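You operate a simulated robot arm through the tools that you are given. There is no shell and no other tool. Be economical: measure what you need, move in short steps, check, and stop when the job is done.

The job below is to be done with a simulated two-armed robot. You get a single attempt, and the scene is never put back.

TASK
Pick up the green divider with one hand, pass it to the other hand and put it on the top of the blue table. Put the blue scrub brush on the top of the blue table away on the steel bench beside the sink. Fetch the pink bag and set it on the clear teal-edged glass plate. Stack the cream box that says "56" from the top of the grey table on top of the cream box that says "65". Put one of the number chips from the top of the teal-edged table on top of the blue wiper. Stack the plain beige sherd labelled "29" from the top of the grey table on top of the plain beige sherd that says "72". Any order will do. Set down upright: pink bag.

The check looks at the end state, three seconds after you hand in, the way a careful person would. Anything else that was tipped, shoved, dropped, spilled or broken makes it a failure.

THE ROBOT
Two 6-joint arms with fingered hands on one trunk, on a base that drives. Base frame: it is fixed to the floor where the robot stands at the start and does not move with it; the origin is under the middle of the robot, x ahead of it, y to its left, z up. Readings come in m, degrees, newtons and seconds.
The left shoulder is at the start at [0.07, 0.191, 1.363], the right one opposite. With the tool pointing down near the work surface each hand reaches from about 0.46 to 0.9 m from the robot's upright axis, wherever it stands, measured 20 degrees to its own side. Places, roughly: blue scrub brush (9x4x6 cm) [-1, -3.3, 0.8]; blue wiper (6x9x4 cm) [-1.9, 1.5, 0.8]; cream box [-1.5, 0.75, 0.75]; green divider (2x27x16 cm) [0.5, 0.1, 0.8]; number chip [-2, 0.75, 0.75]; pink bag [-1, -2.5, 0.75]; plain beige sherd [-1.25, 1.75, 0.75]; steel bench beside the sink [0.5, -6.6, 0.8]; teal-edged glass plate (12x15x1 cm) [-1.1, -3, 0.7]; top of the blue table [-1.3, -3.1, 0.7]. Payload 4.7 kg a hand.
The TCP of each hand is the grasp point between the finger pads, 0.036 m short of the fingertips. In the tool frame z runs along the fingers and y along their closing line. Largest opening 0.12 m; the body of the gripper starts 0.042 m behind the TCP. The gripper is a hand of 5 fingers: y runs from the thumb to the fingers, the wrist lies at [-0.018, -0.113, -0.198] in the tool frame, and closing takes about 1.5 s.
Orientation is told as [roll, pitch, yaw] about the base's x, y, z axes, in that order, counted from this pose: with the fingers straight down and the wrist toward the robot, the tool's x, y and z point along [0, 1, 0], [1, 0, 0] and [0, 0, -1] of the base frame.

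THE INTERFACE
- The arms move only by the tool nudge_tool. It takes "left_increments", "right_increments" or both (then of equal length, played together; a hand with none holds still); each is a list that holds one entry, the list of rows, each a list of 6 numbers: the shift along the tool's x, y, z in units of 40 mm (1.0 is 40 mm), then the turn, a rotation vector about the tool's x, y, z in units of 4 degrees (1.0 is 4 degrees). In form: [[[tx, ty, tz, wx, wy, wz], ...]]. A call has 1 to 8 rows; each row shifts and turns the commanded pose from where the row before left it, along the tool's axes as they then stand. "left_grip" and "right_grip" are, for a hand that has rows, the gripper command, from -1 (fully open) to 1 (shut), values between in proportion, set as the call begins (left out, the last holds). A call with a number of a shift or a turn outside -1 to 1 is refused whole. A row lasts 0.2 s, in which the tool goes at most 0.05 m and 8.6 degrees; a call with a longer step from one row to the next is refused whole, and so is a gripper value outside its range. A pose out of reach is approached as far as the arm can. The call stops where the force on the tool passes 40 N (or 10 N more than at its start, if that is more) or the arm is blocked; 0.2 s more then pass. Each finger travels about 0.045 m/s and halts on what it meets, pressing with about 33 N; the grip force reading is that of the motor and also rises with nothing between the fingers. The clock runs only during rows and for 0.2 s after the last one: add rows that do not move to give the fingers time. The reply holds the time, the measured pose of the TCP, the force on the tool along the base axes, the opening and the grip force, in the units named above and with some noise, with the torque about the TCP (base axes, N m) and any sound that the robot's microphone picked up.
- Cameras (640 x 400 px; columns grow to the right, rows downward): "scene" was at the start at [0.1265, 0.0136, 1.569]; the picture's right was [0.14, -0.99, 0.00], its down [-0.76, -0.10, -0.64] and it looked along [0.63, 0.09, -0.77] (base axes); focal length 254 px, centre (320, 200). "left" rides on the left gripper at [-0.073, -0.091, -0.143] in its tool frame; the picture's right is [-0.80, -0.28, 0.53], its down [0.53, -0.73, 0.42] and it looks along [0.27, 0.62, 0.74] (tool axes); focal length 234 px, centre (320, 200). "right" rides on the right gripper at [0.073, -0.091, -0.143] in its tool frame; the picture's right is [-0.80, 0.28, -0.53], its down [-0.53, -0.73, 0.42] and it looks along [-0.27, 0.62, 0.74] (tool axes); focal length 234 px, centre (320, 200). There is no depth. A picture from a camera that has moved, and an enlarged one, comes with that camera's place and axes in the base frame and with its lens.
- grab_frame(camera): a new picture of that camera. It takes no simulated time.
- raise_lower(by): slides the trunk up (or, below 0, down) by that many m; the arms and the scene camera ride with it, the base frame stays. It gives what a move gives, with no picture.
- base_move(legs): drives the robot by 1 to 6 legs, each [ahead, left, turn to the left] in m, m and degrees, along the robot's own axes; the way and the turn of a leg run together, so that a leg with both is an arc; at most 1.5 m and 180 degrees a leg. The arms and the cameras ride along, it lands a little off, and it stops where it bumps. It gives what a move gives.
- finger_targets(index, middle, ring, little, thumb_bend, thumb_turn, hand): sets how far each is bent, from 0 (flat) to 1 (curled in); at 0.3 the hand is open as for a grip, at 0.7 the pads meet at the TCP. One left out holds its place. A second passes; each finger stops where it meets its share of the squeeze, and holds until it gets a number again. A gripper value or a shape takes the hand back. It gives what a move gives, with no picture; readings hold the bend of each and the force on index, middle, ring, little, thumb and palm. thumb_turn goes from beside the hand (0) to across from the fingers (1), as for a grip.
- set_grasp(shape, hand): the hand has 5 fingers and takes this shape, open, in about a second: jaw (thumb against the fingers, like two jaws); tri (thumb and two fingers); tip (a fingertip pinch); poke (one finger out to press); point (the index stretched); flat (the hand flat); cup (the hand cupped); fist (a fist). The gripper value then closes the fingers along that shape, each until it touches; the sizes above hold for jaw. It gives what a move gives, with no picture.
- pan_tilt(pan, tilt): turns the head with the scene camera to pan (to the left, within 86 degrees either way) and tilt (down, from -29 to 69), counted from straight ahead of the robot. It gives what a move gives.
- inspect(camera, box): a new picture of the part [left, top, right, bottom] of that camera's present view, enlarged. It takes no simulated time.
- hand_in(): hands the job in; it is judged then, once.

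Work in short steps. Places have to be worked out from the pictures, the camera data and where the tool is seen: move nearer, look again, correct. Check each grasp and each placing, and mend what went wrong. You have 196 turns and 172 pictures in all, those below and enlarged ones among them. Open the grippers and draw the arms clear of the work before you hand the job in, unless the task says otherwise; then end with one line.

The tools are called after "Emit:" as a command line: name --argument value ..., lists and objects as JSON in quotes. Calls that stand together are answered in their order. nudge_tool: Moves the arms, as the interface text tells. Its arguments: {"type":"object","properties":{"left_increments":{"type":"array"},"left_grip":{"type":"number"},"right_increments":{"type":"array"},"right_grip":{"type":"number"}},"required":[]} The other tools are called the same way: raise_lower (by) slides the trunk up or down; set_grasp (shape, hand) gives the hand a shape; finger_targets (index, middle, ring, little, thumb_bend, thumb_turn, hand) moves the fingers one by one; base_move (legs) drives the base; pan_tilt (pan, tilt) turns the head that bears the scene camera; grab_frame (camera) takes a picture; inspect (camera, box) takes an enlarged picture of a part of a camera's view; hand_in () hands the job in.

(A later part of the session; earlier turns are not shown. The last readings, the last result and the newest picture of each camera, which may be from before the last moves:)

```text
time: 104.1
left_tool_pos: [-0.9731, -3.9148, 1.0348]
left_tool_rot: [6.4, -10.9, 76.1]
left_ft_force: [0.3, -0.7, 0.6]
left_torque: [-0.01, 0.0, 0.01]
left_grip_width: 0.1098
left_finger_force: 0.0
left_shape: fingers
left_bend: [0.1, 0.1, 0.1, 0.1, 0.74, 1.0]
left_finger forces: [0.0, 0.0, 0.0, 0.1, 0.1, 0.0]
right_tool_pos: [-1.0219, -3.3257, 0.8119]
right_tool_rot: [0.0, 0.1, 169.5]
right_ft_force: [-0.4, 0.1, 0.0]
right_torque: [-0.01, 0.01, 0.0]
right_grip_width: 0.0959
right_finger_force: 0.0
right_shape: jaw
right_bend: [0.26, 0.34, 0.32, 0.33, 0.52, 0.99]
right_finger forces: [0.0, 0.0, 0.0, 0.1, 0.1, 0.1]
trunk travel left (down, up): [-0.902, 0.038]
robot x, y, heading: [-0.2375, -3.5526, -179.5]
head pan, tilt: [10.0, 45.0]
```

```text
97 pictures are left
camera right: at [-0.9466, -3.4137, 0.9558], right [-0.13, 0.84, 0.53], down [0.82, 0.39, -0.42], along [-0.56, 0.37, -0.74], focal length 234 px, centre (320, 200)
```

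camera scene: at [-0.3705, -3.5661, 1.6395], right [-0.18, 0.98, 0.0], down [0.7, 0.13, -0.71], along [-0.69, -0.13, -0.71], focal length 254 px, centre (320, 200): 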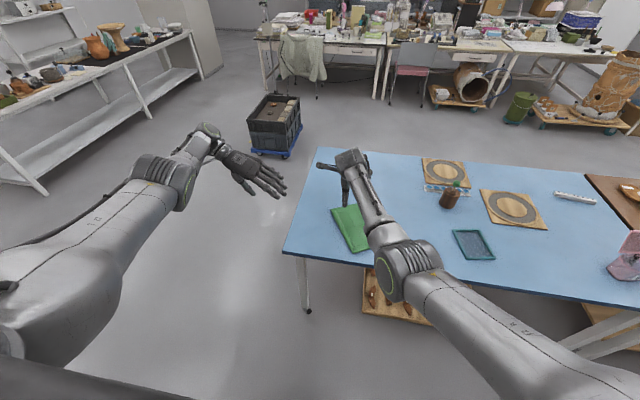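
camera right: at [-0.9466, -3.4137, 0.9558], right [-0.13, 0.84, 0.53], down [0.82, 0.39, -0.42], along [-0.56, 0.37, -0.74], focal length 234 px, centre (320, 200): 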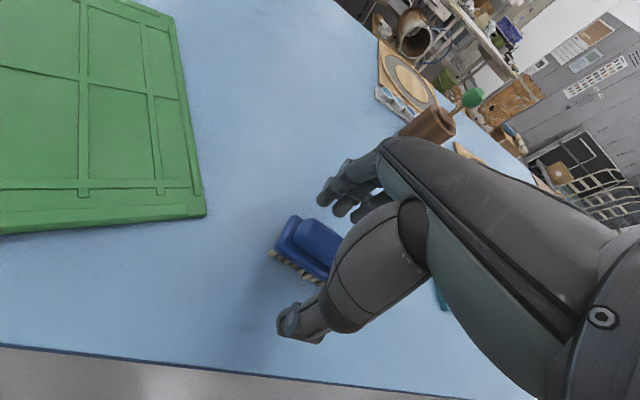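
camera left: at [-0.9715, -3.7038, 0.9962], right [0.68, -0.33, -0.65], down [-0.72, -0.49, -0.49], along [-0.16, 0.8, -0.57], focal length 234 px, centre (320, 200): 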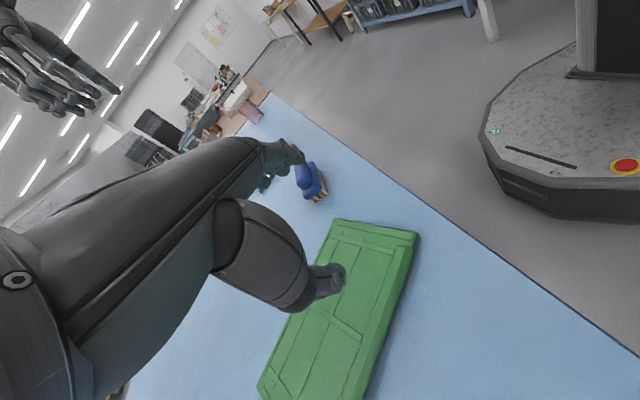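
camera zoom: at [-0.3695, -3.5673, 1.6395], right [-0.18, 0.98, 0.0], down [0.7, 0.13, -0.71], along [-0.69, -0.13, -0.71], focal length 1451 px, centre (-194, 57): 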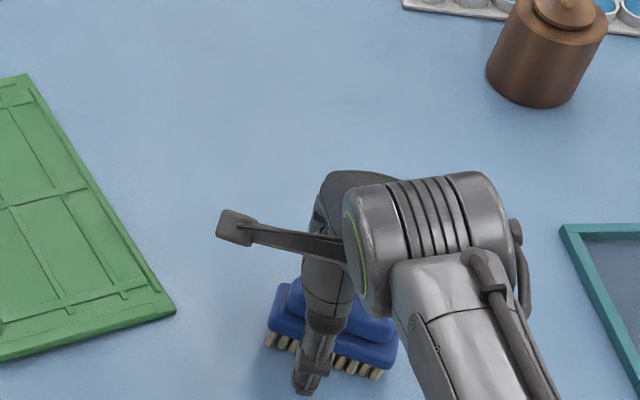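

The brush sits between thumb and fingers. I lower carefully another 3.5 cm, then close.

Emit:
nudge_tool --right_increments '[[[0, 0, 0.4, 0, 0, 0], [0, 0, 0.4, 0, 0, 0], [0, 0, 0.2, 0, 0, 0]]]'

Emit:
nudge_tool --right_increments '[[[0, 0, 0, 0, 0, 0], [0, 0, 0, 0, 0, 0], [0, 0, 0, 0, 0, 0], [0, 0, 0, 0, 0, 0], [0, 0, 0, 0, 0, 0], [0, 0, 0, 0, 0, 0], [0, 0, 0, 0, 0, 0]]]' --right_grip 1

Emit:
grab_frame --camera "right"

```text
time: 104.9
left_tool_pos: [-0.9724, -3.9168, 1.0363]
left_tool_rot: [6.6, -10.8, 76.0]
left_ft_force: [-0.9, 0.5, 0.0]
left_torque: [0.02, 0.0, 0.02]
left_grip_width: 0.1099
left_finger_force: 0.2
left_shape: fingers
left_bend: [0.1, 0.1, 0.1, 0.1, 0.74, 1.0]
left_finger forces: [0.0, 0.0, 0.0, 0.1, 0.0, 0.0]
right_tool_pos: [-1.0255, -3.325, 0.7757]
right_tool_rot: [-0.1, -0.2, 169.6]
right_ft_force: [0.7, 0.3, 9.6]
right_torque: [0.19, 0.49, -0.05]
right_grip_width: 0.0949
right_finger_force: 0.1
right_shape: jaw
right_bend: [0.26, 0.34, 0.32, 0.33, 0.52, 0.99]
right_finger forces: [0.0, 9.5, 0.0, 0.0, 0.1, 0.1]
trunk travel left (down, up): [-0.902, 0.038]
robot x, y, heading: [-0.2393, -3.5529, -179.5]
head pan, tilt: [10.0, 45.0]
```

```text
time: 106.5
left_tool_pos: [-0.9713, -3.9173, 1.0361]
left_tool_rot: [6.6, -11.0, 76.2]
left_ft_force: [0.1, -0.5, 1.1]
left_torque: [0.02, -0.06, 0.0]
left_grip_width: 0.11
left_finger_force: 0.0
left_shape: fingers
left_bend: [0.1, 0.1, 0.1, 0.1, 0.74, 1.0]
left_finger forces: [0.0, 0.1, 0.1, 0.1, 0.0, 0.0]
right_tool_pos: [-1.0249, -3.3251, 0.7738]
right_tool_rot: [0.0, -0.3, 169.6]
right_ft_force: [-8.1, 0.1, 22.6]
right_torque: [-0.13, 1.04, -0.09]
right_grip_width: 0.0398
right_finger_force: 32.7
right_shape: jaw
right_bend: [0.75, 0.53, 0.53, 0.51, 0.78, 1.0]
right_finger forces: [37.0, 8.0, 3.9, 0.2, 25.1, 0.1]
trunk travel left (down, up): [-0.902, 0.038]
robot x, y, heading: [-0.243, -3.5566, -179.5]
head pan, tilt: [10.0, 45.0]
```

```text
96 pictures are left
camera right: at [-0.9484, -3.4139, 0.9198], right [-0.13, 0.84, 0.53], down [0.82, 0.39, -0.43], along [-0.56, 0.37, -0.74], focal length 234 px, centre (320, 200)
```

right: 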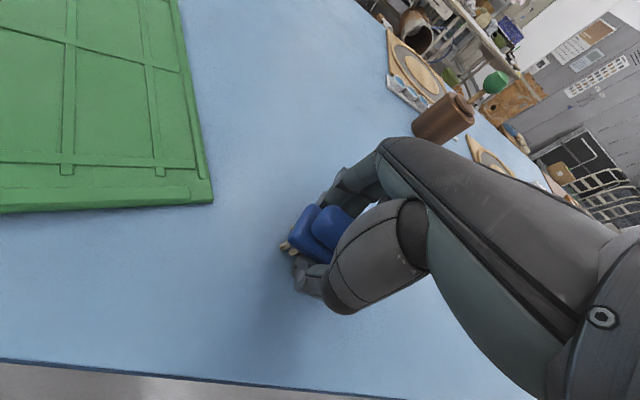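

Grasped (40 mm, firm); fingertips just touch the table. I lift the brush.

Emit:
nudge_tool --right_increments '[[[0, 0, -0.4, 0, 0, 0], [0, 0, -0.7, 0, 0, 0], [0, 0, -0.8, 0, 0, 0], [0, 0, -0.8, 0, 0, 0], [0, 0, -0.8, 0, 0, 0], [0, 0, -0.8, 0, 0, 0]]]'

Emit:
grab_frame --camera "right"

Emit:
grab_frame --camera "scene"

```text
time: 107.9
left_tool_pos: [-0.9721, -3.916, 1.0354]
left_tool_rot: [6.4, -11.1, 76.2]
left_ft_force: [0.0, 0.0, -0.4]
left_torque: [0.0, -0.01, 0.01]
left_grip_width: 0.1102
left_finger_force: 0.1
left_shape: fingers
left_bend: [0.1, 0.1, 0.1, 0.1, 0.74, 1.0]
left_finger forces: [0.1, 0.1, 0.1, 0.1, 0.0, 0.1]
right_tool_pos: [-1.0243, -3.3253, 0.9448]
right_tool_rot: [-0.1, 0.2, 169.5]
right_ft_force: [-0.7, -0.4, -0.9]
right_torque: [-0.02, 0.02, 0.01]
right_grip_width: 0.0384
right_finger_force: 33.0
right_shape: jaw
right_bend: [0.74, 0.53, 0.54, 0.51, 0.78, 1.0]
right_finger forces: [16.8, 7.5, 4.0, 0.1, 28.0, 0.1]
trunk travel left (down, up): [-0.902, 0.038]
robot x, y, heading: [-0.2379, -3.5573, -179.5]
head pan, tilt: [10.0, 45.0]
```

```text
95 pictures are left
camera right: at [-0.9497, -3.4136, 1.0891], right [-0.13, 0.84, 0.53], down [0.82, 0.39, -0.42], along [-0.56, 0.38, -0.74], focal length 234 px, centre (320, 200)
```

right: 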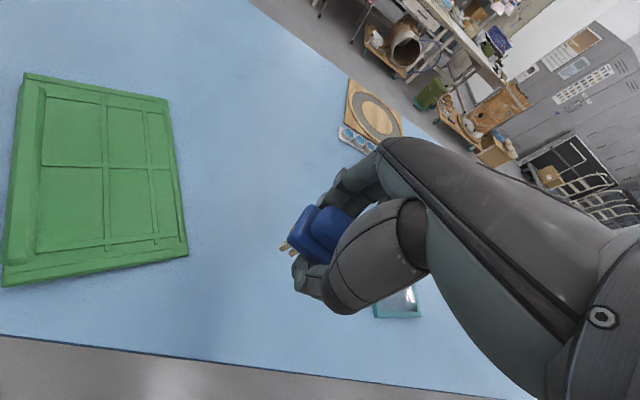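

```text
94 pictures are left
camera scene: at [-0.3696, -3.5678, 1.6395], right [-0.18, 0.98, 0.0], down [0.7, 0.13, -0.71], along [-0.69, -0.13, -0.71], focal length 254 px, centre (320, 200)
```

scene: 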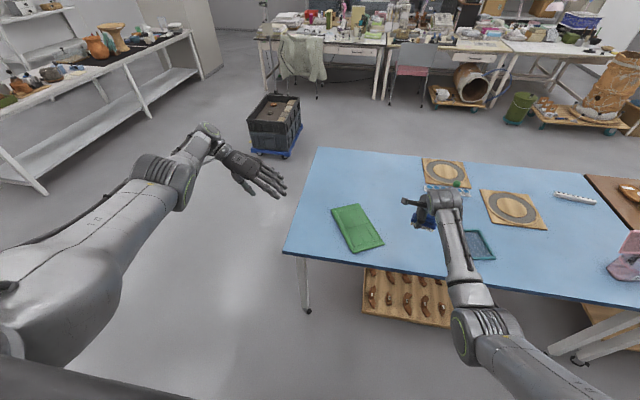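

Brush held firmly. I reset the left hand (jaw, level, yaw back towards neutral) before driving to the steel bench.

Emit:
set_grasp --hand "left" --shape "jaw"

Emit:
nudge_tool --left_increments '[[[0, 0, 0, 1, -0.8, 0], [0, 0, 0, 1, -0.8, 0], [0, 0, 0, 0.7, 0, 0], [0, 0, 0, 0, 0, -1], [0, 0, 0, 0, 0, -1], [0, 0, 0, 0, 0, -1], [0, 0, 0, 0, 0, -1], [0, 0, 0, 0, 0, -1]]]' --right_increments '[[[0, -0.3, -0.4, 0, 0, 0], [0, -0.3, -0.4, 0, 0, 0], [0, -0.3, -0.4, 0, 0, 0], [0, -0.3, -0.4, 0, 0, 0], [0, 0, -0.4, 0, 0, 0], [0, 0, -0.4, 0, 0, 0], [0, 0, 0, 0, 0, 0], [0, 0, 0, 0, 0, 0]]]'

Emit:
nudge_tool --left_increments '[[[0, 0, 0, 0, 0, -1], [0, 0, 0, 0, 0, -1], [0, 0, 0, 0, 0, -1], [0, 0, 0, 0, 0, -1], [0, 0, 0, 0, 0, -1], [0, 0, 0, 0, 0, -1], [0, 0, 0, 0, 0, -1], [0, 0, 0, 0, 0, -1]]]'

Emit:
nudge_tool --left_increments '[[[0, 0, 0, 0, 0, -1], [0, 0, 0, 0, 0, -1], [0, 0, 0, 0, 0, -1], [0, 0, 0, 0, 0, -1], [0, 0, 0, 0, 0, -1], [0, 0, 0, 0, 0, -1], [0, 0, 0, 0, 0, -1], [0, 0, 0, 0, 0, -1]]]'

```text
time: 108.8
left_tool_pos: [-0.974, -3.9148, 1.0354]
left_tool_rot: [6.4, -10.9, 76.1]
left_ft_force: [0.6, 0.3, -0.3]
left_torque: [0.01, 0.03, -0.01]
left_grip_width: 0.1038
left_finger_force: 0.1
left_shape: jaw
left_bend: [0.26, 0.33, 0.31, 0.32, 0.45, 0.99]
left_finger forces: [0.0, 0.1, 0.0, 0.0, 0.1, 0.0]
right_tool_pos: [-1.026, -3.3251, 0.9445]
right_tool_rot: [0.0, 0.3, 169.7]
right_ft_force: [-0.6, -0.4, -0.9]
right_torque: [-0.03, 0.04, -0.01]
right_grip_width: 0.0384
right_finger_force: 33.3
right_shape: jaw
right_bend: [0.74, 0.53, 0.54, 0.51, 0.78, 1.0]
right_finger forces: [16.7, 7.4, 4.0, 0.1, 28.0, 0.0]
trunk travel left (down, up): [-0.902, 0.038]
robot x, y, heading: [-0.2386, -3.5559, -179.5]
head pan, tilt: [10.0, 45.0]
```

```text
time: 110.6
left_tool_pos: [-0.9731, -3.9151, 1.036]
left_tool_rot: [0.0, -0.2, 96.7]
left_ft_force: [-0.3, -0.3, 0.0]
left_torque: [-0.01, -0.01, 0.0]
left_grip_width: 0.1197
left_finger_force: 0.1
left_shape: jaw
left_bend: [0.3, 0.3, 0.3, 0.3, 0.3, 0.98]
left_finger forces: [0.0, 0.0, 0.0, 0.0, 0.1, 0.0]
right_tool_pos: [-0.9781, -3.3324, 1.0401]
right_tool_rot: [-0.2, 0.2, 169.6]
right_ft_force: [-0.3, -1.2, -1.5]
right_torque: [-0.01, 0.0, 0.0]
right_grip_width: 0.0384
right_finger_force: 33.0
right_shape: jaw
right_bend: [0.74, 0.53, 0.54, 0.51, 0.78, 1.0]
right_finger forces: [16.7, 7.3, 4.0, 0.1, 28.0, 0.0]
trunk travel left (down, up): [-0.902, 0.038]
robot x, y, heading: [-0.2391, -3.5571, -179.4]
head pan, tilt: [10.0, 45.0]
```

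```text
time: 112.4
left_tool_pos: [-0.973, -3.9161, 1.0352]
left_tool_rot: [-0.2, -0.2, 128.6]
left_ft_force: [0.7, 0.7, -1.2]
left_torque: [0.01, 0.02, 0.0]
left_grip_width: 0.1195
left_finger_force: 0.1
left_shape: jaw
left_bend: [0.3, 0.3, 0.3, 0.3, 0.3, 0.98]
left_finger forces: [0.1, 0.0, 0.0, 0.1, 0.0, 0.0]
right_tool_pos: [-0.979, -3.3315, 1.0405]
right_tool_rot: [-0.1, 0.1, 169.6]
right_ft_force: [0.5, -0.4, -1.2]
right_torque: [0.0, -0.05, 0.02]
right_grip_width: 0.0382
right_finger_force: 33.2
right_shape: jaw
right_bend: [0.74, 0.53, 0.54, 0.51, 0.78, 1.0]
right_finger forces: [16.7, 7.4, 4.0, 0.1, 28.1, 0.0]
trunk travel left (down, up): [-0.902, 0.038]
robot x, y, heading: [-0.2408, -3.5557, -179.3]
head pan, tilt: [10.0, 45.0]
```

```text
time: 114.2
left_tool_pos: [-0.9737, -3.9159, 1.0358]
left_tool_rot: [-0.2, 0.0, 160.6]
left_ft_force: [0.8, 0.4, 0.2]
left_torque: [-0.01, 0.0, 0.03]
left_grip_width: 0.1195
left_finger_force: 0.0
left_shape: jaw
left_bend: [0.3, 0.3, 0.3, 0.3, 0.3, 0.98]
left_finger forces: [0.1, 0.1, 0.0, 0.0, 0.0, 0.1]
right_tool_pos: [-0.9794, -3.3312, 1.0406]
right_tool_rot: [-0.1, 0.1, 169.7]
right_ft_force: [-0.3, 1.1, -0.7]
right_torque: [0.0, -0.01, -0.01]
right_grip_width: 0.0384
right_finger_force: 32.9
right_shape: jaw
right_bend: [0.74, 0.53, 0.54, 0.51, 0.78, 1.0]
right_finger forces: [16.7, 7.4, 3.9, 0.1, 28.1, 0.1]
trunk travel left (down, up): [-0.902, 0.038]
robot x, y, heading: [-0.2364, -3.5543, -179.5]
head pan, tilt: [10.0, 45.0]
```

Now I turn left to face down the room, and look ahead.

Emit:
base_move --legs '[[0, 0, 89.5], [0.3, -0.2, 0]]'

Emit:
pan_tilt --pan 12 --tilt 25

Emit:
grab_frame --camera "scene"

```text
time: 120.4
left_tool_pos: [-0.1102, -4.5903, 1.0356]
left_tool_rot: [-0.2, 0.1, -111.4]
left_ft_force: [0.4, -0.2, 0.7]
left_torque: [-0.02, -0.02, -0.02]
left_grip_width: 0.1197
left_finger_force: 0.1
left_shape: jaw
left_bend: [0.3, 0.3, 0.3, 0.3, 0.3, 0.98]
left_finger forces: [0.0, 0.0, 0.1, 0.0, 0.1, 0.1]
right_tool_pos: [-0.6932, -4.5756, 1.0413]
right_tool_rot: [-0.1, 0.1, -102.4]
right_ft_force: [-0.1, 0.2, -0.9]
right_torque: [-0.04, 0.0, -0.02]
right_grip_width: 0.0383
right_finger_force: 32.5
right_shape: jaw
right_bend: [0.74, 0.54, 0.54, 0.51, 0.78, 1.0]
right_finger forces: [16.3, 7.0, 4.2, 0.0, 26.9, 0.1]
trunk travel left (down, up): [-0.902, 0.038]
robot x, y, heading: [-0.4468, -3.847, -91.4]
head pan, tilt: [10.0, 45.0]
```

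```text
time: 121.2
left_tool_pos: [-0.1105, -4.5909, 1.0354]
left_tool_rot: [-0.2, 0.1, -111.5]
left_ft_force: [-0.9, -1.0, -0.7]
left_torque: [0.0, -0.04, -0.02]
left_grip_width: 0.1197
left_finger_force: 0.0
left_shape: jaw
left_bend: [0.3, 0.3, 0.3, 0.3, 0.3, 0.98]
left_finger forces: [0.1, 0.1, 0.0, 0.0, 0.0, 0.0]
right_tool_pos: [-0.6944, -4.5765, 1.0403]
right_tool_rot: [-0.1, 0.3, -102.5]
right_ft_force: [-0.3, 0.3, 0.2]
right_torque: [-0.01, -0.02, -0.01]
right_grip_width: 0.038
right_finger_force: 32.8
right_shape: jaw
right_bend: [0.74, 0.54, 0.54, 0.51, 0.78, 1.0]
right_finger forces: [16.3, 7.0, 4.2, 0.0, 26.9, 0.1]
trunk travel left (down, up): [-0.902, 0.038]
robot x, y, heading: [-0.4443, -3.8471, -91.1]
head pan, tilt: [12.0, 25.0]
```

```text
93 pictures are left
camera scene: at [-0.4294, -3.9838, 1.6699], right [-0.98, -0.18, 0.0], down [-0.08, 0.42, -0.91], along [0.17, -0.89, -0.42], focal length 254 px, centre (320, 200)
```

scene: 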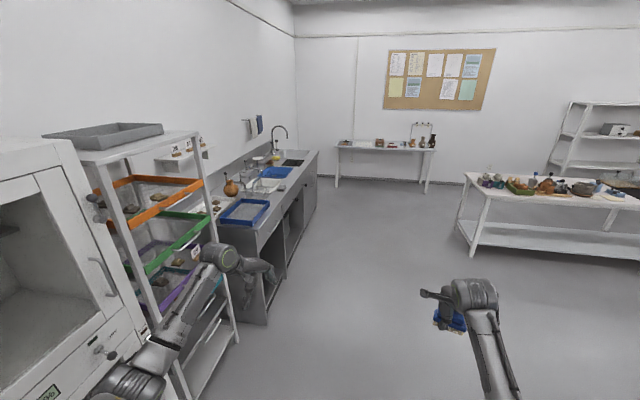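

The steel bench with sink runs along x≥0.2, y≈−5.1…−7.3. I drive down to y≈−6.4, staying away from it, then look.

Emit:
base_move --legs '[[1.3, -0.12, 0], [1.15, 0, 1]]'

Emit:
pan_tilt --pan 75 --tilt 35

Emit:
grab_frame --camera "scene"

```text
time: 133.2
left_tool_pos: [-0.262, -7.0168, 1.0365]
left_tool_rot: [-0.1, -0.1, -109.9]
left_ft_force: [0.4, 0.1, -0.1]
left_torque: [0.01, 0.0, 0.01]
left_grip_width: 0.1196
left_finger_force: 0.1
left_shape: jaw
left_bend: [0.3, 0.3, 0.3, 0.3, 0.3, 0.98]
left_finger forces: [0.1, 0.0, 0.1, 0.1, 0.0, 0.0]
right_tool_pos: [-0.846, -7.0179, 1.0404]
right_tool_rot: [-0.2, 0.2, -100.9]
right_ft_force: [-0.5, 0.1, -0.6]
right_torque: [0.04, -0.02, -0.01]
right_grip_width: 0.038
right_finger_force: 33.4
right_shape: jaw
right_bend: [0.74, 0.54, 0.54, 0.51, 0.78, 1.0]
right_finger forces: [16.2, 7.0, 4.2, 0.1, 27.1, 0.0]
trunk travel left (down, up): [-0.902, 0.038]
robot x, y, heading: [-0.6162, -6.2798, -89.7]
head pan, tilt: [12.0, 25.0]
```

```text
time: 134.5
left_tool_pos: [-0.263, -7.0171, 1.0361]
left_tool_rot: [-0.3, 0.1, -110.0]
left_ft_force: [-0.1, -0.6, 0.4]
left_torque: [0.01, 0.0, 0.01]
left_grip_width: 0.1196
left_finger_force: 0.0
left_shape: jaw
left_bend: [0.3, 0.3, 0.3, 0.3, 0.3, 0.98]
left_finger forces: [0.0, 0.0, 0.0, 0.0, 0.0, 0.0]
right_tool_pos: [-0.8464, -7.0167, 1.0401]
right_tool_rot: [-0.1, 0.2, -100.9]
right_ft_force: [0.3, 1.0, -0.5]
right_torque: [0.0, -0.03, 0.0]
right_grip_width: 0.0378
right_finger_force: 33.3
right_shape: jaw
right_bend: [0.74, 0.54, 0.54, 0.51, 0.78, 1.0]
right_finger forces: [16.4, 6.9, 4.1, 0.1, 27.0, 0.0]
trunk travel left (down, up): [-0.902, 0.038]
robot x, y, heading: [-0.6157, -6.2805, -89.8]
head pan, tilt: [75.0, 35.0]
```

```text
92 pictures are left
camera scene: at [-0.5311, -6.3506, 1.6543], right [-0.26, -0.97, 0.0], down [-0.55, 0.15, -0.82], along [0.79, -0.21, -0.57], focal length 254 px, centre (320, 200)
```

scene: 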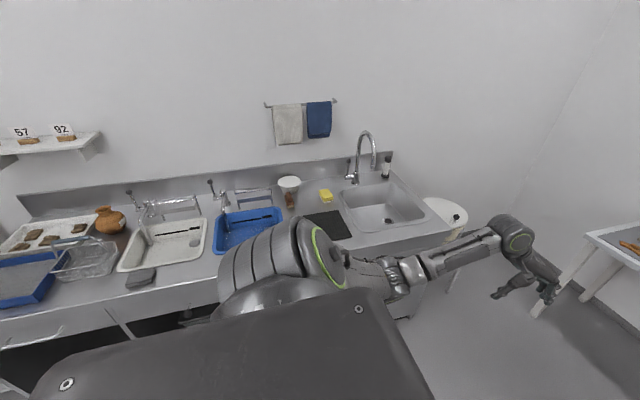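

The spot beside the sink (between blue tray, mat and sponge) is ≈(0.5,−6.57). I turn to face the bench and look from nearer.

Emit:
base_move --legs '[[0, 0, 89.5], [0.25, 0, 0]]'

Emit:
pan_tilt --pan -10 --tilt 50

Emit:
grab_frame --camera "scene"

Emit:
grab_frame --camera "right"

```text
time: 140.3
left_tool_pos: [0.3802, -5.9547, 1.0356]
left_tool_rot: [-0.2, -0.1, -21.6]
left_ft_force: [-0.1, 0.5, -0.6]
left_torque: [0.0, -0.04, 0.02]
left_grip_width: 0.1197
left_finger_force: 0.0
left_shape: jaw
left_bend: [0.3, 0.3, 0.3, 0.3, 0.3, 0.98]
left_finger forces: [0.0, 0.0, 0.0, 0.0, 0.1, 0.1]
right_tool_pos: [0.3648, -6.5394, 1.0411]
right_tool_rot: [-0.1, 0.1, -12.7]
right_ft_force: [-0.4, -0.6, -0.2]
right_torque: [0.02, 0.02, -0.02]
right_grip_width: 0.0378
right_finger_force: 32.7
right_shape: jaw
right_bend: [0.74, 0.54, 0.55, 0.51, 0.78, 1.0]
right_finger forces: [16.0, 6.7, 4.1, 0.0, 26.1, 0.0]
trunk travel left (down, up): [-0.902, 0.038]
robot x, y, heading: [-0.3655, -6.29, -1.8]
head pan, tilt: [75.0, 35.0]
```

```text
time: 141.9
left_tool_pos: [0.3826, -5.9551, 1.0351]
left_tool_rot: [-0.1, 0.0, -21.6]
left_ft_force: [0.0, -0.5, 0.4]
left_torque: [0.0, 0.0, 0.02]
left_grip_width: 0.1195
left_finger_force: 0.0
left_shape: jaw
left_bend: [0.3, 0.3, 0.3, 0.3, 0.3, 0.98]
left_finger forces: [0.0, 0.0, 0.1, 0.0, 0.1, 0.0]
right_tool_pos: [0.3653, -6.5386, 1.0411]
right_tool_rot: [-0.1, 0.3, -12.7]
right_ft_force: [0.5, 0.5, -1.1]
right_torque: [0.0, 0.01, -0.01]
right_grip_width: 0.0378
right_finger_force: 32.8
right_shape: jaw
right_bend: [0.74, 0.54, 0.55, 0.51, 0.78, 1.0]
right_finger forces: [15.9, 6.6, 4.0, 0.1, 26.1, 0.0]
trunk travel left (down, up): [-0.902, 0.038]
robot x, y, heading: [-0.3656, -6.2875, -2.0]
head pan, tilt: [-10.0, 50.0]
```

```text
91 pictures are left
camera scene: at [-0.2386, -6.3015, 1.6326], right [-0.2, -0.98, 0.0], down [-0.75, 0.15, -0.64], along [0.63, -0.13, -0.77], focal length 254 px, centre (320, 200)
```

scene: 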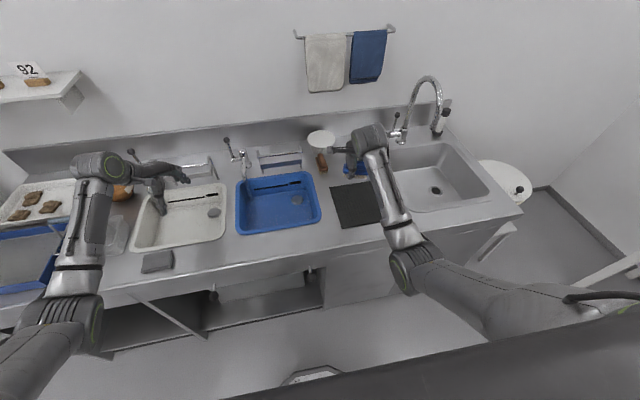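

```text
90 pictures are left
camera right: at [0.2925, -6.4485, 1.1847], right [0.1, -0.85, 0.53], down [-0.83, -0.36, -0.42], along [0.54, -0.4, -0.74], focal length 234 px, centre (320, 200)
```

right: 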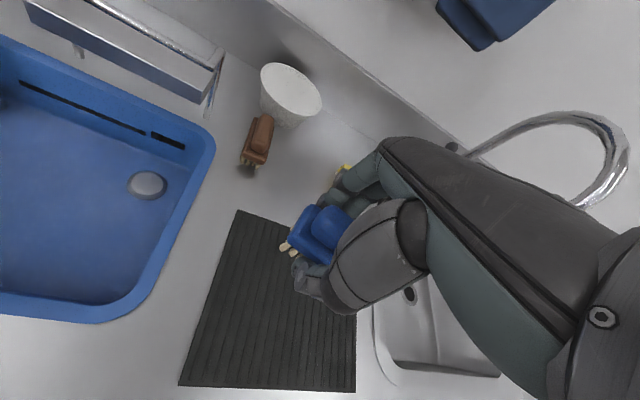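

Bench top z≈0.865; free steel strip behind the mat at about (0.505,−6.575). I move the base 6 cm closer and bring the brush above that spot.

Emit:
base_move --legs '[[0.06, 0, 1.8]]'

Emit:
pan_tilt --pan -25 --tilt 50

Emit:
inspect --camera "scene" --box '[200, 100, 420, 250]'

```text
time: 142.9
left_tool_pos: [0.4268, -5.9323, 1.0401]
left_tool_rot: [-0.1, -0.2, -19.8]
left_ft_force: [-1.3, -0.4, -0.5]
left_torque: [-0.02, -0.06, 0.04]
left_grip_width: 0.1194
left_finger_force: 0.1
left_shape: jaw
left_bend: [0.3, 0.3, 0.3, 0.3, 0.3, 0.98]
left_finger forces: [0.1, 0.1, 0.1, 0.0, 0.1, 0.0]
right_tool_pos: [0.4271, -6.5166, 1.0449]
right_tool_rot: [0.1, -0.1, -10.9]
right_ft_force: [-0.7, 0.3, -1.1]
right_torque: [-0.02, -0.06, 0.0]
right_grip_width: 0.0374
right_finger_force: 33.0
right_shape: jaw
right_bend: [0.74, 0.54, 0.55, 0.51, 0.78, 1.0]
right_finger forces: [15.9, 6.6, 4.1, 0.0, 26.2, 0.1]
trunk travel left (down, up): [-0.902, 0.038]
robot x, y, heading: [-0.3074, -6.2887, 0.2]
head pan, tilt: [-10.0, 50.0]
```

```text
time: 143.6
left_tool_pos: [0.4324, -5.9327, 1.0332]
left_tool_rot: [-0.3, 0.1, -19.7]
left_ft_force: [1.8, 0.0, -0.2]
left_torque: [-0.02, 0.02, 0.01]
left_grip_width: 0.1196
left_finger_force: 0.1
left_shape: jaw
left_bend: [0.3, 0.3, 0.3, 0.3, 0.3, 0.98]
left_finger forces: [0.0, 0.0, 0.0, 0.0, 0.1, 0.1]
right_tool_pos: [0.434, -6.5167, 1.0387]
right_tool_rot: [-0.1, 0.2, -10.8]
right_ft_force: [0.4, 0.3, -1.2]
right_torque: [0.04, 0.01, -0.02]
right_grip_width: 0.0377
right_finger_force: 33.4
right_shape: jaw
right_bend: [0.74, 0.54, 0.55, 0.51, 0.78, 1.0]
right_finger forces: [16.0, 6.6, 4.2, 0.1, 26.0, 0.0]
trunk travel left (down, up): [-0.902, 0.038]
robot x, y, heading: [-0.3087, -6.2888, -0.0]
head pan, tilt: [-25.0, 50.0]
```

```text
2.67 times, centred on (310, 175) of scene
camera zoom: at [-0.182, -6.317, 1.6323], right [-0.42, -0.91, 0.0], down [-0.7, 0.32, -0.64], along [0.58, -0.27, -0.77], focal length 677 px, centre (347, 267)
```

zoom: 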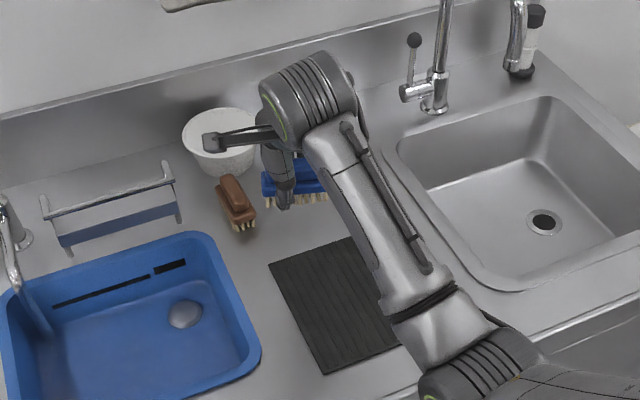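

I move over the spot and lower to ~2.5 cm above.

Emit:
nudge_tool --right_increments '[[[-0.4, 0.7, 0, 0, 0, 0], [-0.4, 0.7, 0, 0, 0, 0], [-0.4, 0.6, 0, 0, 0, 0], [0, 0, 0.6, 0, 0, 0], [0, 0, 0.7, 0, 0, 0], [0, 0, 0.7, 0, 0, 0], [0, 0, 0.6, 0, 0, 0], [0, 0, 0, 0, 0, 0]]]'

Emit:
inspect --camera "scene" --box '[240, 120, 380, 220]'

Emit:
grab_frame --camera "right"

```text
time: 145.4
left_tool_pos: [0.4311, -5.9314, 1.0367]
left_tool_rot: [-0.1, 0.1, -19.9]
left_ft_force: [0.2, -0.2, 0.0]
left_torque: [0.02, -0.01, -0.01]
left_grip_width: 0.1199
left_finger_force: 0.1
left_shape: jaw
left_bend: [0.3, 0.3, 0.3, 0.3, 0.3, 0.98]
left_finger forces: [0.0, 0.0, 0.0, 0.0, 0.0, 0.0]
right_tool_pos: [0.5025, -6.5781, 0.9368]
right_tool_rot: [-0.1, 0.2, -10.8]
right_ft_force: [-0.8, -0.5, 0.0]
right_torque: [0.03, 0.01, 0.0]
right_grip_width: 0.0378
right_finger_force: 32.9
right_shape: jaw
right_bend: [0.74, 0.54, 0.55, 0.51, 0.78, 1.0]
right_finger forces: [15.7, 6.5, 4.1, 0.0, 26.2, 0.1]
trunk travel left (down, up): [-0.902, 0.038]
robot x, y, heading: [-0.3043, -6.2889, 0.1]
head pan, tilt: [-25.0, 50.0]
```

```text
4.00 times, centred on (310, 170) of scene
camera zoom: at [-0.1847, -6.3173, 1.6326], right [-0.42, -0.91, 0.0], down [-0.7, 0.32, -0.64], along [0.58, -0.27, -0.77], focal length 1016 px, centre (360, 320)
```

zoom: 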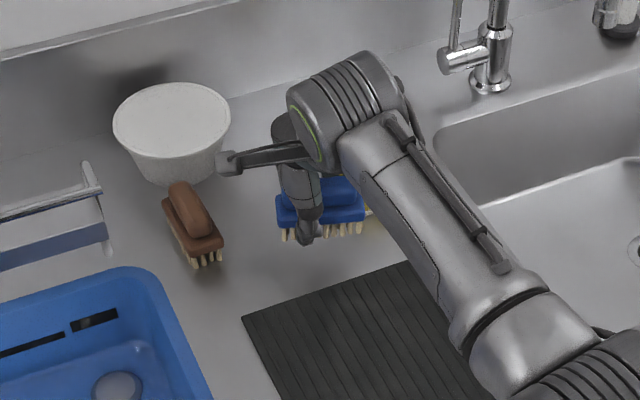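

```text
87 pictures are left
camera right: at [0.4259, -6.4902, 1.0809], right [0.13, -0.84, 0.53], down [-0.82, -0.39, -0.42], along [0.56, -0.38, -0.74], focal length 234 px, centre (320, 200)
```

right: 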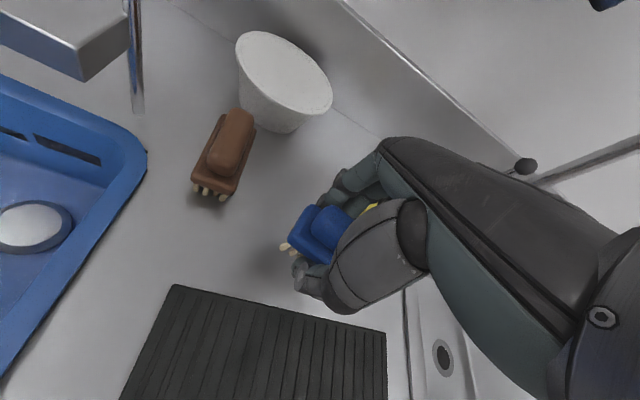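

I check the yellow bit near the brush's right end more closely.

Emit:
inspect --camera "scene" --box '[295, 150, 345, 190]'

Emit:
inspect --camera "right" --box '[260, 160, 440, 320]'

```text
10.00 times, centred on (320, 170) of scene
camera zoom: at [-0.1847, -6.3173, 1.6326], right [-0.42, -0.91, 0.0], down [-0.7, 0.32, -0.64], along [0.58, -0.27, -0.77], focal length 2539 px, centre (320, 500)
```

zoom: 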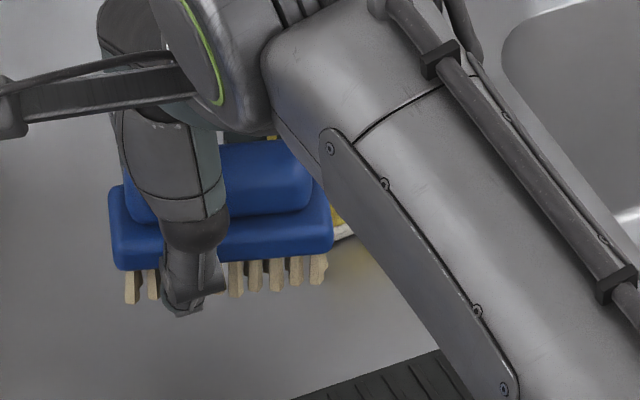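

```text
2.50 times, centred on (350, 240) of right
camera zoom: at [0.4259, -6.4902, 1.0809], right [0.13, -0.84, 0.53], down [-0.82, -0.39, -0.42], along [0.56, -0.38, -0.74], focal length 585 px, centre (245, 100)
```

zoom: 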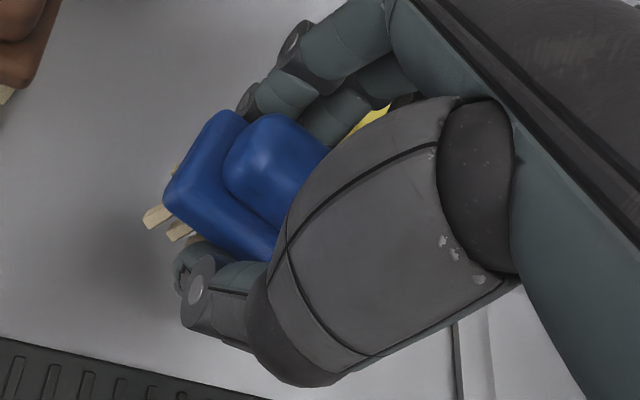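

The sponge corner is close (≈(0.52,−6.65)). I shift 3 cm left and 1 cm nearer before lowering.

Emit:
nudge_tool --right_increments '[[[0.76, -0.4, 0, 0, 0, 0], [0, 0, 0.3, 0, 0, 0], [0, 0, 0, 0, 0, 0]]]'

Emit:
nudge_tool --right_increments '[[[0, 0, 0.2, 0, 0, 0], [0, 0, 0.15, 0, 0, 0], [0, 0, 0, 0, 0, 0]]]'

Emit:
inspect --camera "scene" --box '[270, 140, 350, 200]'

Emit:
inspect --camera "right" --box '[160, 80, 440, 320]'

```text
time: 146.2
left_tool_pos: [0.4301, -5.9332, 1.0361]
left_tool_rot: [-0.1, 0.1, -19.9]
left_ft_force: [-0.3, -0.5, -0.4]
left_torque: [-0.02, -0.02, 0.01]
left_grip_width: 0.1197
left_finger_force: 0.1
left_shape: jaw
left_bend: [0.3, 0.3, 0.3, 0.3, 0.3, 0.98]
left_finger forces: [0.0, 0.0, 0.0, 0.0, 0.1, 0.0]
right_tool_pos: [0.4909, -6.5459, 0.9243]
right_tool_rot: [0.0, 0.1, -10.8]
right_ft_force: [-0.2, -0.3, -0.3]
right_torque: [0.03, 0.0, 0.02]
right_grip_width: 0.0373
right_finger_force: 33.0
right_shape: jaw
right_bend: [0.74, 0.54, 0.55, 0.51, 0.78, 1.0]
right_finger forces: [15.8, 6.5, 4.1, 0.0, 26.2, 0.1]
trunk travel left (down, up): [-0.902, 0.038]
robot x, y, heading: [-0.3053, -6.2865, 0.5]
head pan, tilt: [-25.0, 50.0]
```

```text
time: 147.0
left_tool_pos: [0.4292, -5.9317, 1.0356]
left_tool_rot: [-0.2, 0.0, -19.7]
left_ft_force: [0.3, -0.3, -1.1]
left_torque: [-0.02, 0.06, 0.02]
left_grip_width: 0.1197
left_finger_force: 0.0
left_shape: jaw
left_bend: [0.3, 0.3, 0.3, 0.3, 0.3, 0.98]
left_finger forces: [0.0, 0.0, 0.0, 0.0, 0.0, 0.0]
right_tool_pos: [0.4911, -6.5454, 0.9111]
right_tool_rot: [-0.1, 0.2, -10.8]
right_ft_force: [0.4, 0.7, 0.1]
right_torque: [0.01, 0.01, 0.01]
right_grip_width: 0.0377
right_finger_force: 33.2
right_shape: jaw
right_bend: [0.74, 0.54, 0.55, 0.51, 0.78, 1.0]
right_finger forces: [15.9, 6.5, 4.1, 0.1, 26.3, 0.0]
trunk travel left (down, up): [-0.902, 0.038]
robot x, y, heading: [-0.3049, -6.2862, 0.4]
head pan, tilt: [-25.0, 50.0]
```

```text
6.67 times, centred on (310, 170) of scene
camera zoom: at [-0.1849, -6.3171, 1.6326], right [-0.42, -0.91, 0.0], down [-0.7, 0.32, -0.64], along [0.58, -0.27, -0.77], focal length 1693 px, centre (387, 400)
```

zoom: 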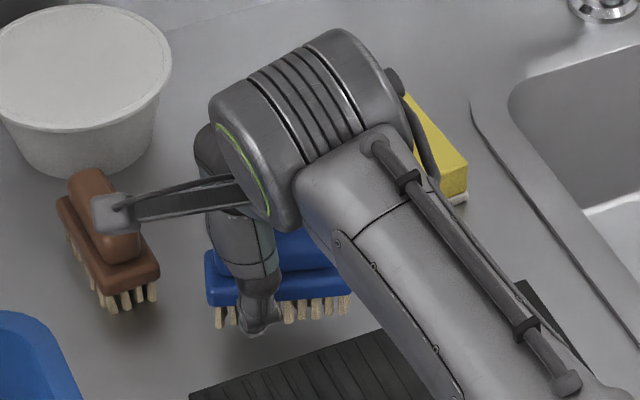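

```text
1.67 times, centred on (300, 200) of right
camera zoom: at [0.4144, -6.4568, 1.055], right [0.12, -0.84, 0.53], down [-0.82, -0.39, -0.42], along [0.56, -0.38, -0.74], focal length 390 px, centre (353, 200)
```

zoom: 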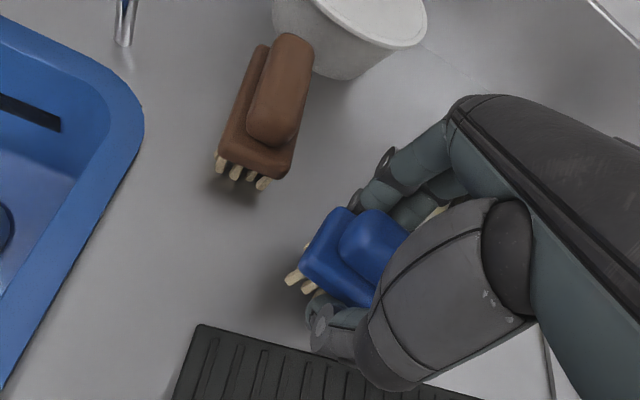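

Clear of everything. I lower in small steps to contact.

Emit:
nudge_tool --right_increments '[[[0, 0, 0.15, 0, 0, 0], [0, 0, 0.1, 0, 0, 0], [0, 0, 0, 0, 0, 0]]]'

Emit:
nudge_tool --right_increments '[[[0, 0, 0.1, 0, 0, 0], [0, 0, 0.1, 0, 0, 0], [0, 0, 0, 0, 0, 0]]]'

```text
time: 147.8
left_tool_pos: [0.4302, -5.9319, 1.0349]
left_tool_rot: [-0.1, 0.1, -19.8]
left_ft_force: [-0.5, 0.4, 0.5]
left_torque: [0.01, -0.02, 0.0]
left_grip_width: 0.1198
left_finger_force: 0.0
left_shape: jaw
left_bend: [0.3, 0.3, 0.3, 0.3, 0.3, 0.98]
left_finger forces: [0.1, 0.0, 0.0, 0.0, 0.0, 0.1]
right_tool_pos: [0.4906, -6.5444, 0.9012]
right_tool_rot: [-0.1, 0.1, -10.8]
right_ft_force: [0.1, -0.6, -1.1]
right_torque: [-0.01, 0.0, -0.02]
right_grip_width: 0.0378
right_finger_force: 32.8
right_shape: jaw
right_bend: [0.74, 0.54, 0.55, 0.51, 0.78, 1.0]
right_finger forces: [15.8, 6.5, 4.0, 0.0, 26.3, 0.0]
trunk travel left (down, up): [-0.902, 0.038]
robot x, y, heading: [-0.3051, -6.2888, -0.0]
head pan, tilt: [-25.0, 50.0]
```

```text
time: 148.6
left_tool_pos: [0.4305, -5.9321, 1.0352]
left_tool_rot: [-0.3, 0.1, -19.8]
left_ft_force: [-0.2, -0.3, -0.2]
left_torque: [-0.01, 0.01, -0.01]
left_grip_width: 0.1195
left_finger_force: 0.0
left_shape: jaw
left_bend: [0.3, 0.3, 0.3, 0.3, 0.3, 0.98]
left_finger forces: [0.1, 0.0, 0.1, 0.0, 0.0, 0.0]
right_tool_pos: [0.4903, -6.545, 0.8937]
right_tool_rot: [-0.1, 0.2, -10.8]
right_ft_force: [-0.1, -0.8, -1.2]
right_torque: [0.05, -0.01, -0.02]
right_grip_width: 0.0376
right_finger_force: 32.7
right_shape: jaw
right_bend: [0.74, 0.54, 0.55, 0.51, 0.78, 1.0]
right_finger forces: [15.9, 6.5, 4.2, 0.0, 26.4, 0.1]
trunk travel left (down, up): [-0.902, 0.038]
robot x, y, heading: [-0.3063, -6.287, 0.1]
head pan, tilt: [-25.0, 50.0]
```

Still no contact; continue a little at a time.

Emit:
nudge_tool --right_increments '[[[0, 0, 0.12, 0, 0, 0], [0, 0, 0.12, 0, 0, 0], [0, 0, 0, 0, 0, 0]]]'

Emit:
inspect --camera "scene" --box '[270, 140, 350, 200]'

```text
time: 149.4
left_tool_pos: [0.4285, -5.9308, 1.0382]
left_tool_rot: [-0.1, 0.0, -19.8]
left_ft_force: [0.4, 0.1, 0.2]
left_torque: [0.02, -0.05, 0.0]
left_grip_width: 0.1198
left_finger_force: 0.0
left_shape: jaw
left_bend: [0.3, 0.3, 0.3, 0.3, 0.3, 0.98]
left_finger forces: [0.1, 0.0, 0.1, 0.0, 0.0, 0.0]
right_tool_pos: [0.4914, -6.5444, 0.8879]
right_tool_rot: [0.0, -0.2, -10.8]
right_ft_force: [3.4, -2.6, 16.4]
right_torque: [-0.26, -0.18, 0.02]
right_grip_width: 0.0379
right_finger_force: 33.1
right_shape: jaw
right_bend: [0.74, 0.54, 0.55, 0.51, 0.78, 1.0]
right_finger forces: [17.3, 8.8, 4.7, 0.1, 27.7, 0.0]
trunk travel left (down, up): [-0.902, 0.038]
robot x, y, heading: [-0.308, -6.2891, 0.3]
head pan, tilt: [-25.0, 50.0]
```

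```text
6.67 times, centred on (310, 170) of scene
camera zoom: at [-0.1876, -6.3166, 1.6331], right [-0.42, -0.91, 0.0], down [-0.69, 0.32, -0.64], along [0.58, -0.27, -0.77], focal length 1693 px, centre (387, 400)
```

zoom: 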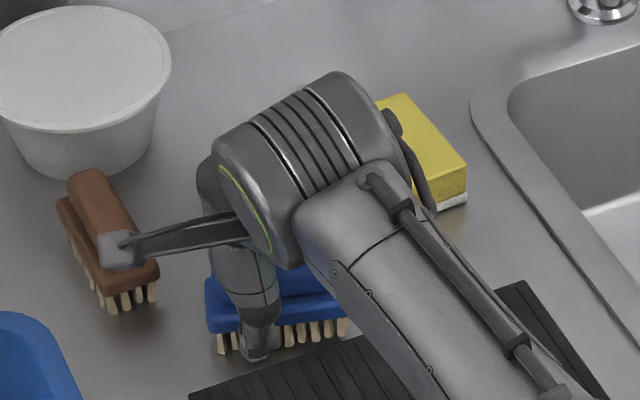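

In contact (16 N). I open partly and lift off.

Emit:
nudge_tool --right_increments '[[[0, 0, -0.05, 0, 0, 0], [0, 0, 0, 0, 0, 0], [0, 0, 0, 0, 0, 0], [0, 0, 0, 0, 0, 0], [0, 0, 0, 0, 0, 0]]]' --right_grip -0.15

Emit:
nudge_tool --right_increments '[[[0, 0, -0.3, 0, 0, 0], [0, 0, -0.5, 0, 0, 0], [0, 0, -0.8, 0, 0, 0], [0, 0, -0.8, 0, 0, 0], [0, -0.3, -0.8, 0, 0, 0], [0, -0.3, -0.8, 0, 0, 0]]]'

Emit:
inspect --camera "scene" --box '[240, 120, 380, 220]'

Emit:
grab_frame --camera "right"

```text
time: 150.6
left_tool_pos: [0.4297, -5.931, 1.0359]
left_tool_rot: [-0.1, 0.1, -19.7]
left_ft_force: [0.4, -0.2, -0.1]
left_torque: [0.04, -0.02, 0.01]
left_grip_width: 0.1198
left_finger_force: 0.1
left_shape: jaw
left_bend: [0.3, 0.3, 0.3, 0.3, 0.3, 0.98]
left_finger forces: [0.0, 0.0, 0.0, 0.0, 0.0, 0.0]
right_tool_pos: [0.4917, -6.5447, 0.8861]
right_tool_rot: [-0.1, 0.0, -10.8]
right_ft_force: [11.4, -0.5, 13.5]
right_torque: [0.02, -0.7, 0.0]
right_grip_width: 0.0582
right_finger_force: 0.0
right_shape: jaw
right_bend: [0.74, 0.42, 0.39, 0.41, 0.75, 1.0]
right_finger forces: [8.0, 3.0, 0.0, 0.0, 11.3, 0.0]
trunk travel left (down, up): [-0.902, 0.038]
robot x, y, heading: [-0.3046, -6.2896, 0.2]
head pan, tilt: [-25.0, 50.0]
```

```text
time: 152.0
left_tool_pos: [0.4297, -5.9324, 1.0349]
left_tool_rot: [-0.2, 0.0, -19.6]
left_ft_force: [-0.3, 0.4, -0.2]
left_torque: [-0.01, -0.03, -0.03]
left_grip_width: 0.1198
left_finger_force: 0.0
left_shape: jaw
left_bend: [0.3, 0.3, 0.3, 0.3, 0.3, 0.98]
left_finger forces: [0.0, 0.0, 0.0, 0.1, 0.0, 0.0]
right_tool_pos: [0.4691, -6.5424, 1.0458]
right_tool_rot: [-0.1, 0.2, -10.8]
right_ft_force: [-0.1, -0.7, -0.2]
right_torque: [0.03, 0.0, 0.04]
right_grip_width: 0.0688
right_finger_force: 0.1
right_shape: jaw
right_bend: [0.74, 0.42, 0.39, 0.41, 0.67, 1.0]
right_finger forces: [0.0, 0.0, 0.0, 0.0, 0.0, 0.1]
trunk travel left (down, up): [-0.902, 0.038]
robot x, y, heading: [-0.3035, -6.2874, 0.4]
head pan, tilt: [-25.0, 50.0]
```

```text
4.00 times, centred on (310, 170) of scene
camera zoom: at [-0.1854, -6.317, 1.6326], right [-0.42, -0.91, 0.0], down [-0.7, 0.32, -0.64], along [0.58, -0.27, -0.77], focal length 1016 px, centre (360, 320)
```

zoom: 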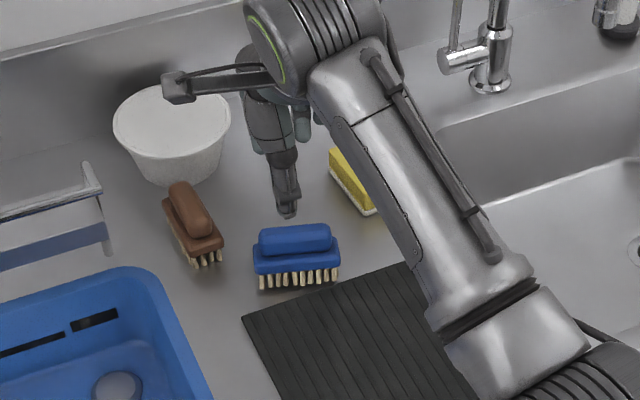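

```text
80 pictures are left
camera right: at [0.3926, -6.4528, 1.1892], right [0.13, -0.84, 0.53], down [-0.82, -0.39, -0.42], along [0.56, -0.38, -0.74], focal length 234 px, centre (320, 200)
```

right: 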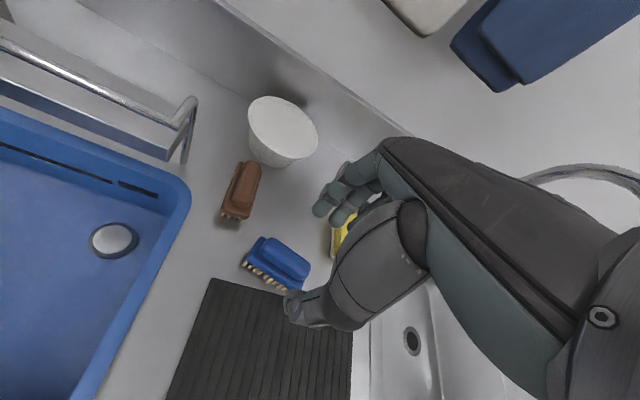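

Brush stands on the bench. I back off, turn and drive back to the blue table.

Emit:
base_move --legs '[[-0.35, 0, 0], [0, 0, 90], [1.4, -0.25, 0], [1.3, 0, 0], [0.75, 0, 0]]'

Emit:
pan_tilt --pan 60 --tilt 35

Emit:
grab_frame --camera "scene"

```text
time: 174.7
left_tool_pos: [-0.8026, -2.132, 1.0363]
left_tool_rot: [0.0, 0.1, 70.1]
left_ft_force: [-0.1, -0.1, 0.2]
left_torque: [-0.01, -0.01, -0.01]
left_grip_width: 0.1195
left_finger_force: 0.2
left_shape: jaw
left_bend: [0.3, 0.3, 0.3, 0.3, 0.3, 0.98]
left_finger forces: [0.1, 0.1, 0.1, 0.1, 0.0, 0.1]
right_tool_pos: [-0.1932, -2.0937, 1.0453]
right_tool_rot: [-0.2, 0.1, 79.1]
right_ft_force: [-0.5, 0.2, 0.6]
right_torque: [0.01, 0.02, 0.02]
right_grip_width: 0.0687
right_finger_force: 0.1
right_shape: jaw
right_bend: [0.74, 0.42, 0.39, 0.41, 0.67, 1.0]
right_finger forces: [0.1, 0.0, 0.1, 0.0, 0.1, 0.0]
trunk travel left (down, up): [-0.902, 0.038]
robot x, y, heading: [-0.4476, -2.8656, 89.8]
head pan, tilt: [-25.0, 50.0]
```

```text
time: 176.3
left_tool_pos: [-0.8016, -2.1302, 1.0352]
left_tool_rot: [-0.2, 0.1, 70.1]
left_ft_force: [0.6, 0.3, 0.1]
left_torque: [-0.02, 0.02, 0.02]
left_grip_width: 0.1197
left_finger_force: 0.0
left_shape: jaw
left_bend: [0.3, 0.3, 0.3, 0.3, 0.3, 0.98]
left_finger forces: [0.0, 0.1, 0.0, 0.0, 0.0, 0.0]
right_tool_pos: [-0.1928, -2.0927, 1.0451]
right_tool_rot: [0.0, 0.3, 79.0]
right_ft_force: [0.8, -0.4, -0.1]
right_torque: [-0.02, 0.03, 0.01]
right_grip_width: 0.0684
right_finger_force: 0.2
right_shape: jaw
right_bend: [0.74, 0.42, 0.39, 0.41, 0.67, 1.0]
right_finger forces: [0.0, 0.0, 0.0, 0.1, 0.1, 0.0]
trunk travel left (down, up): [-0.902, 0.038]
robot x, y, heading: [-0.4466, -2.8694, 89.7]
head pan, tilt: [60.0, 35.0]
```

```text
79 pictures are left
camera scene: at [-0.5243, -2.7695, 1.6543], right [0.5, 0.87, 0.0], down [0.5, -0.29, -0.82], along [-0.71, 0.41, -0.57], focal length 254 px, centre (320, 200)
```

scene: 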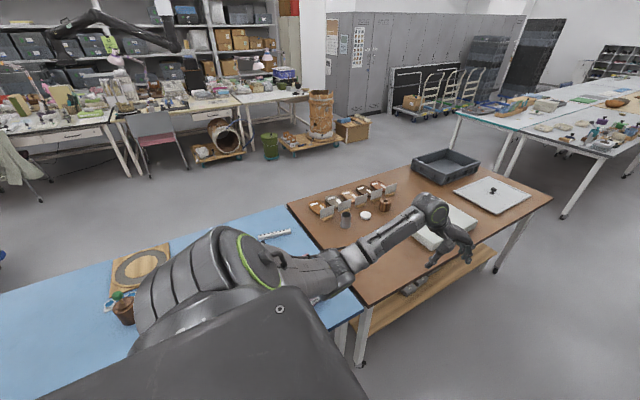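

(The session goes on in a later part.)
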